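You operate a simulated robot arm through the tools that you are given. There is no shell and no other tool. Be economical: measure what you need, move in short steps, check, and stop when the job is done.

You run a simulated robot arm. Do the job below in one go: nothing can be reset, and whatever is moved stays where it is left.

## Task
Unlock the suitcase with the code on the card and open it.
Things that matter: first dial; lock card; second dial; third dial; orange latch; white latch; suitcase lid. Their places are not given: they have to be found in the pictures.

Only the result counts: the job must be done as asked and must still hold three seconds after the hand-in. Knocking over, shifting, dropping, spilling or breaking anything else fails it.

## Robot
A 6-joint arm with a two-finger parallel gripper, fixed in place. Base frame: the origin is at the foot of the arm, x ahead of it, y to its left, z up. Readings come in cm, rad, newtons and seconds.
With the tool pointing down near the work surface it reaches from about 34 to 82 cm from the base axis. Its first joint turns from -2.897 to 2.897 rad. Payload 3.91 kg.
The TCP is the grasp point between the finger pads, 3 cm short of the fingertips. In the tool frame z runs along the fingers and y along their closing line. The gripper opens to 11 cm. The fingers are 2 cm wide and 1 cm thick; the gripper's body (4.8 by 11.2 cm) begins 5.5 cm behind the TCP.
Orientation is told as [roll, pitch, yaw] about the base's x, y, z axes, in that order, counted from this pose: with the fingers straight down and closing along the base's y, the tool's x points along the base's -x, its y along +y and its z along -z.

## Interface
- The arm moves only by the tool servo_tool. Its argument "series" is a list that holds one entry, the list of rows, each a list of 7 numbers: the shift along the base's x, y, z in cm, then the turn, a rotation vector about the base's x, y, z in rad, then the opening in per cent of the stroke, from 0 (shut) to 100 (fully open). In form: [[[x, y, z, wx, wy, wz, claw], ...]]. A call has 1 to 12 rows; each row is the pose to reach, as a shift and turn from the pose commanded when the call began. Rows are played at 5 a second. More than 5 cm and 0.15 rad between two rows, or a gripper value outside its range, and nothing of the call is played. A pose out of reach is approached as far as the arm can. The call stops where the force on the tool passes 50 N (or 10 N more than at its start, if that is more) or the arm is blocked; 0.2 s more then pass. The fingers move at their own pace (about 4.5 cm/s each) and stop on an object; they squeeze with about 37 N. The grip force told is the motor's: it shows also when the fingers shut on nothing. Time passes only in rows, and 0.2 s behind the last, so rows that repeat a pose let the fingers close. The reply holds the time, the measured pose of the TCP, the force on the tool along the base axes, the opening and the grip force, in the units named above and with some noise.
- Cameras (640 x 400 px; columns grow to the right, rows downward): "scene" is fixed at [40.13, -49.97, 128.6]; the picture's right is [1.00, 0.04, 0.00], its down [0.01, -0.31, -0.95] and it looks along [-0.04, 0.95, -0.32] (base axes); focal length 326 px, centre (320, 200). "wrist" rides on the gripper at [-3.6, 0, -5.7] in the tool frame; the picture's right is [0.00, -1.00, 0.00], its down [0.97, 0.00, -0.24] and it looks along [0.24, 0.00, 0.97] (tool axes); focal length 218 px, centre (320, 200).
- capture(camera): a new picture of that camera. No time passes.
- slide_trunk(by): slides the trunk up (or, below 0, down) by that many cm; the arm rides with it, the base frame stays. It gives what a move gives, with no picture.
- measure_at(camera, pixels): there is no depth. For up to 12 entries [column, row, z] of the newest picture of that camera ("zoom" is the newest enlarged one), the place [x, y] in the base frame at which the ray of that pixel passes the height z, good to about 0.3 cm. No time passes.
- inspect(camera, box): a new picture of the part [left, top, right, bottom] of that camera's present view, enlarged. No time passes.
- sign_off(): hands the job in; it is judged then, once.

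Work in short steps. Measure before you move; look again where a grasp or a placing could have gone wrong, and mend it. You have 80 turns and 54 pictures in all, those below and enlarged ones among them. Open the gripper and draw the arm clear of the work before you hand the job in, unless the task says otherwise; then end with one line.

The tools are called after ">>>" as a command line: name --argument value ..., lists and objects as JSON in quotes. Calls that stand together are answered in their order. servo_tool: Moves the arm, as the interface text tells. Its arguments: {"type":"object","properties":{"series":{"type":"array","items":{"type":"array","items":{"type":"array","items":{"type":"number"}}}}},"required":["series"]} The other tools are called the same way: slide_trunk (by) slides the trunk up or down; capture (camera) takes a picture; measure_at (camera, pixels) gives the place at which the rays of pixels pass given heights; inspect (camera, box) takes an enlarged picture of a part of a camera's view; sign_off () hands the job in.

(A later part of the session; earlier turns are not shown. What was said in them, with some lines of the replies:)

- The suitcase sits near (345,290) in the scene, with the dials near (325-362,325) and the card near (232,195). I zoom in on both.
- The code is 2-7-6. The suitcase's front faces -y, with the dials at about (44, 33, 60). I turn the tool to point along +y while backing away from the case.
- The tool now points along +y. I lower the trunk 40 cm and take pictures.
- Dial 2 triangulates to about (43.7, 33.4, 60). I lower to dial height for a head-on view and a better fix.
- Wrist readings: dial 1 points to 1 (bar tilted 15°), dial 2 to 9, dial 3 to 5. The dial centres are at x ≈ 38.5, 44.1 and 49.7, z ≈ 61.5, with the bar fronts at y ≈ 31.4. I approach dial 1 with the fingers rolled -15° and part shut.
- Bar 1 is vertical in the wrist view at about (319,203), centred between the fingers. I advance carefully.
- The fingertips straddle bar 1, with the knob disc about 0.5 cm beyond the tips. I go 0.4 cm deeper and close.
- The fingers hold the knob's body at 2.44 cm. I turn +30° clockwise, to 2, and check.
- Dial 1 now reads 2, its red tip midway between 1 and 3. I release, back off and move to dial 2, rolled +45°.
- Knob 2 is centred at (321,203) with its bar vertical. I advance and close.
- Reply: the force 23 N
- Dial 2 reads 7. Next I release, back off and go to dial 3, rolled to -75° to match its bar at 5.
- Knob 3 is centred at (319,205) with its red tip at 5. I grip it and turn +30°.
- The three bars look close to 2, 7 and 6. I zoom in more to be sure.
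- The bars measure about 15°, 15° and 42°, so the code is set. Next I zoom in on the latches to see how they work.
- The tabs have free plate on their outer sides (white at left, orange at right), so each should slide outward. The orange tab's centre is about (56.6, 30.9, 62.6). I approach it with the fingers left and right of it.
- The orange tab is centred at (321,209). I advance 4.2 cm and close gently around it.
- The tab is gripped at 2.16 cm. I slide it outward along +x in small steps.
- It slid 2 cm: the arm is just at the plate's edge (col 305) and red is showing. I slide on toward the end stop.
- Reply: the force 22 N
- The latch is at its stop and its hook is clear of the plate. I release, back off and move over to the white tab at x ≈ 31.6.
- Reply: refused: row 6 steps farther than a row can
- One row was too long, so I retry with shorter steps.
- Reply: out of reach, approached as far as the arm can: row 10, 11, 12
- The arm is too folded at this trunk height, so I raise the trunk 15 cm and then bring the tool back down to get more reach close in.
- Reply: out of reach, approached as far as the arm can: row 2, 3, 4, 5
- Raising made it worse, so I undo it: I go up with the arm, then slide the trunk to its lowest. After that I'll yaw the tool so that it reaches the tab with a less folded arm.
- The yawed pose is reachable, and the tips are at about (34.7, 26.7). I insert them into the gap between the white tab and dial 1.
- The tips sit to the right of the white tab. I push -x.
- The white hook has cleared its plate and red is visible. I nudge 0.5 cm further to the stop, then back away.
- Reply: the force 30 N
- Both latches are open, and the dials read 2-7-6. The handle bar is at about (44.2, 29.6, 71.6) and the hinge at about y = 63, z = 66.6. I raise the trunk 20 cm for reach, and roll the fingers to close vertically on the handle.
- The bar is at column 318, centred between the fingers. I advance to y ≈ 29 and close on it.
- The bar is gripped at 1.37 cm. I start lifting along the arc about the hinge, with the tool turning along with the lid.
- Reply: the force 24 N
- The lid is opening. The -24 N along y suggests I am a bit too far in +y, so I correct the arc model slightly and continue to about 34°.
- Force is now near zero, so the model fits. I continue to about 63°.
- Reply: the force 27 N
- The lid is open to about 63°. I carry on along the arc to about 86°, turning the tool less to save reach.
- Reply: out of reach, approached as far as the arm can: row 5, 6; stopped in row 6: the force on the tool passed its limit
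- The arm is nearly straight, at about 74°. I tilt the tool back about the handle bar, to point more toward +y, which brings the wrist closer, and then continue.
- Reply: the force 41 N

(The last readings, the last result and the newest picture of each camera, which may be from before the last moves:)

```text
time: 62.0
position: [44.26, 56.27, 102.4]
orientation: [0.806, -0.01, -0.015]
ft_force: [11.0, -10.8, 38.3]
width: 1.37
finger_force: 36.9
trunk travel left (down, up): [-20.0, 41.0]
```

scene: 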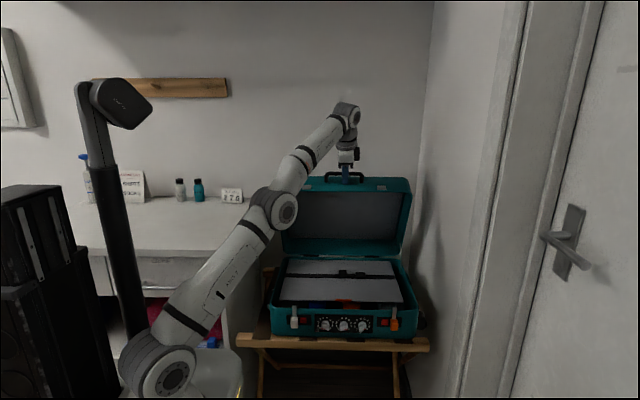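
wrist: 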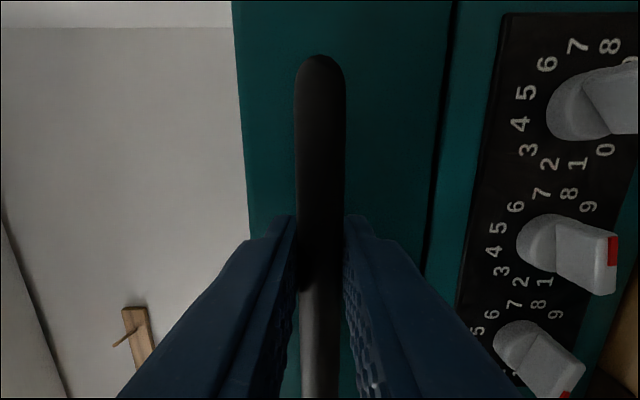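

>>> servo_tool --series '[[[0, 0.5, 0.6, 0, 0, 0, 0], [0, 1.4, 0.8, 0, 0, 0, 0], [0, 2.8, 0.9, 0, 0, 0, 0], [0, 4.2, 0.95, 0, 0, 0, 0], [0, 5.7, 0.95, 0, 0, 0, 0], [0, 7.1, 0.9, 0, 0, 0, 0], [0, 8.6, 0.8, 0, 0, 0, 0], [0, 8.6, 0.8, 0, 0, 0, 0]]]'

>>> capture --camera "scene"

```text
time: 63.2
position: [44.15, 62.27, 103.52]
orientation: [0.811, -0.013, -0.017]
ft_force: [-0.1, 0.4, 12.7]
width: 1.38
finger_force: 37.0
trunk travel left (down, up): [-20.0, 41.0]
stopped in row 6: the force on the tool passed its limit (the readings are from after the stop); the commanded pose is now the measured one
```

```text
12 pictures are left
```

scene: 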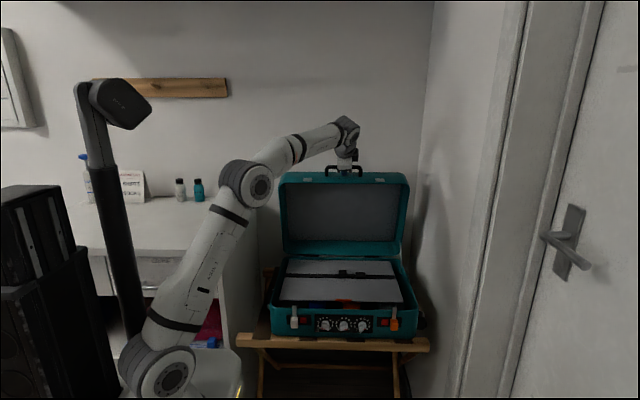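

The fitted arc puts the hinge near y = 67, z = 65, with a radius of 37. I continue with smaller steps, tilting the tool further to keep reach.

>>> servo_tool --series '[[[0, 0.9, 0.05, 0.03, 0, 0, 0], [0, 1.8, 0.05, 0.07, 0, 0, 0], [0, 2.7, 0.0, 0.1, 0, 0, 0], [0, 3.57, -0.02, 0.14, 0, 0, 0], [0, 4.4, -0.05, 0.18, 0, 0, 0], [0, 5.2, -0.1, 0.22, 0, 0, 0], [0, 6.0, -0.2, 0.26, 0, 0, 0], [0, 6.8, -0.3, 0.29, 0, 0, 0], [0, 6.8, -0.3, 0.29, 0, 0, 0]]]'

>>> inspect --camera "scene" --box '[200, 80, 460, 360]'

```text
time: 65.2
position: [44.14, 68.95, 103.33]
orientation: [1.103, -0.012, -0.017]
ft_force: [6.1, 3.6, 34.8]
width: 1.38
finger_force: 37.4
trunk travel left (down, up): [-20.0, 41.0]
```

```text
1.43 times, centred on (330, 220) of scene
```

zoom: 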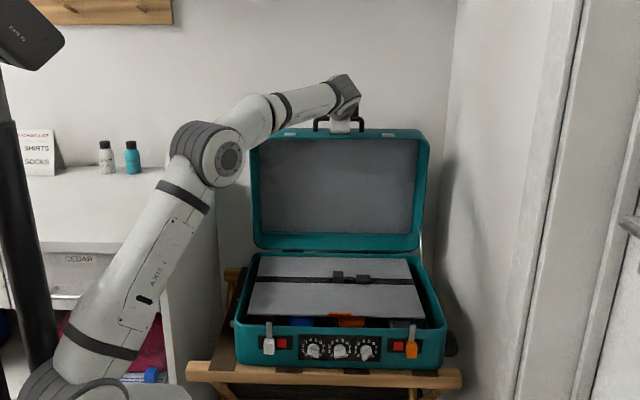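

The lid is at about 85° and still following. I keep the tilt and carry it past vertical.

>>> servo_tool --series '[[[0, 0.5, 0.3, 0, 0, 0, 0], [0, 1.4, 0.3, 0, 0, 0, 0], [0, 2.3, 0.25, 0, 0, 0, 0], [0, 3.2, 0.15, 0, 0, 0, 0], [0, 4.1, 0.0, 0, 0, 0, 0], [0, 5.0, -0.2, 0, 0, 0, 0], [0, 5.8, -0.4, 0, 0, 0, 0], [0, 5.8, -0.4, 0, 0, 0, 0]]]'

>>> inspect --camera "scene" --box '[200, 80, 460, 360]'

```text
time: 67.0
position: [44.15, 75.07, 102.47]
orientation: [1.092, -0.005, -0.017]
ft_force: [-1.5, 5.8, 11.1]
width: 1.35
finger_force: 37.2
trunk travel left (down, up): [-20.0, 41.0]
```

```text
1.43 times, centred on (330, 220) of scene
```

zoom: 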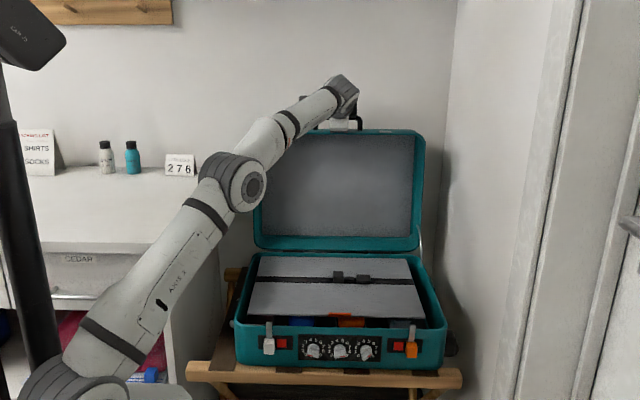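

The lid is at about 94°. I try a little further, gently, to find its stop.

>>> servo_tool --series '[[[0, 0.8, -0.15, 0, 0, 0, 0], [0, 1.6, -0.35, 0, 0, 0, 0], [0, 2.4, -0.6, 0, 0, 0, 0], [0, 3.2, -0.9, 0, 0, 0, 0], [0, 3.2, -0.9, 0, 0, 0, 0]]]'

```text
time: 68.2
position: [44.21, 76.84, 101.94]
orientation: [1.113, -0.013, -0.025]
ft_force: [4.6, 6.6, 8.8]
width: 1.37
finger_force: 37.3
out of reach, approached as far as the arm can: row 3, 4, 5
trunk travel left (down, up): [-20.0, 41.0]
stopped in row 5: the force on the tool passed its limit (the readings are from after the stop); the commanded pose is now the measured one
```

I'm at the arm's reach, with the lid past vertical at about 97°. I open the fingers slightly, see whether the lid stays, and withdraw along the tool axis.

>>> servo_tool --series '[[[0, 0, 0, 0, 0, 0, 23], [0, 0, 0, 0, 0, 0, 23], [0, -1.35, 0.67, 0, 0, 0, 23], [0, -2.7, 1.34, 0, 0, 0, 23], [0, -4.5, 2.2, 0, 0, 0, 23], [0, -7.2, 3.5, 0, 0, 0, 23], [0, -7.2, 3.5, 0, 0, 0, 23]]]'

>>> inspect --camera "scene" --box '[200, 80, 460, 360]'

```text
time: 69.8
position: [45.91, 72.3, 106.93]
orientation: [1.107, -0.011, -0.025]
ft_force: [-0.6, -0.1, -0.6]
width: 2.54
finger_force: 0.1
out of reach, approached as far as the arm can: row 3, 4, 5, 6, 7
trunk travel left (down, up): [-20.0, 41.0]
```

```text
1.43 times, centred on (330, 220) of scene
```

zoom: 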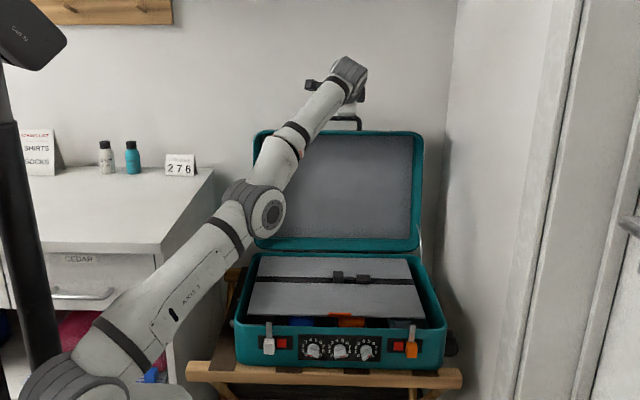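

The lid stays open and the fingers look clear. I draw the arm back toward the robot.

>>> servo_tool --series '[[[0, -2, 1.5, 0, 0, 0, 23], [0, -5, 3, 0, 0, 0, 23], [0, -9, 4, 0, 0, 0, 40], [0, -13, 5, 0, 0, 0, 60], [0, -17, 6, 0, 0, 0, 60], [0, -21, 7, 0, 0, 0, 60], [0, -25, 8, 0, 0, 0, 60], [0, -29, 8, 0, 0, 0, 60], [0, -33, 8, 0, 0, 0, 60], [0, -37, 8, 0, 0, 0, 60], [0, -41, 8, 0, 0, 0, 60], [0, -41, 8, 0, 0, 0, 60]]]'

>>> servo_tool --series '[[[0, -3, 3, 0, 0, 0, 60], [0, -6, 6, 0, 0, 0, 60], [0, -9, 9, 0, 0, 0, 60], [0, -9, 9, 0, 0, 0, 60], [0, -9, 9, 0, 0, 0, 60]]]'

>>> inspect --camera "scene" --box '[200, 80, 460, 360]'

```text
time: 72.4
position: [54.05, 39.48, 125.39]
orientation: [1.106, -0.01, -0.021]
ft_force: [0.4, 0.2, 0.3]
width: 6.61
finger_force: 0.1
out of reach, approached as far as the arm can: row 1, 2, 3, 4, 5, 6, 7, 8, 9, 10, 11, 12
trunk travel left (down, up): [-20.0, 41.0]
```

```text
time: 73.6
position: [51.58, 31.08, 129.65]
orientation: [1.107, -0.012, -0.025]
ft_force: [-0.6, -0.2, 0.2]
width: 6.59
finger_force: 0.1
out of reach, approached as far as the arm can: row 1, 2, 3, 4, 5
trunk travel left (down, up): [-20.0, 41.0]
```

```text
1.43 times, centred on (330, 220) of scene
```

zoom: 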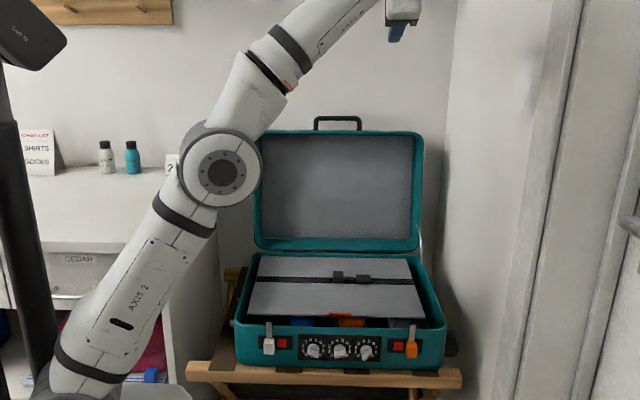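

The lid stands open on its own, the code is set, both latches are open and the arm is clear. I hand in.

>>> sign_off

```text
The job is handed in.
```

I set the dials to 2-7-6, the code on the card, slid both latches open and raised the lid to about 97°. It was standing open on its own, with the arm drawn clear, when I handed the job in.
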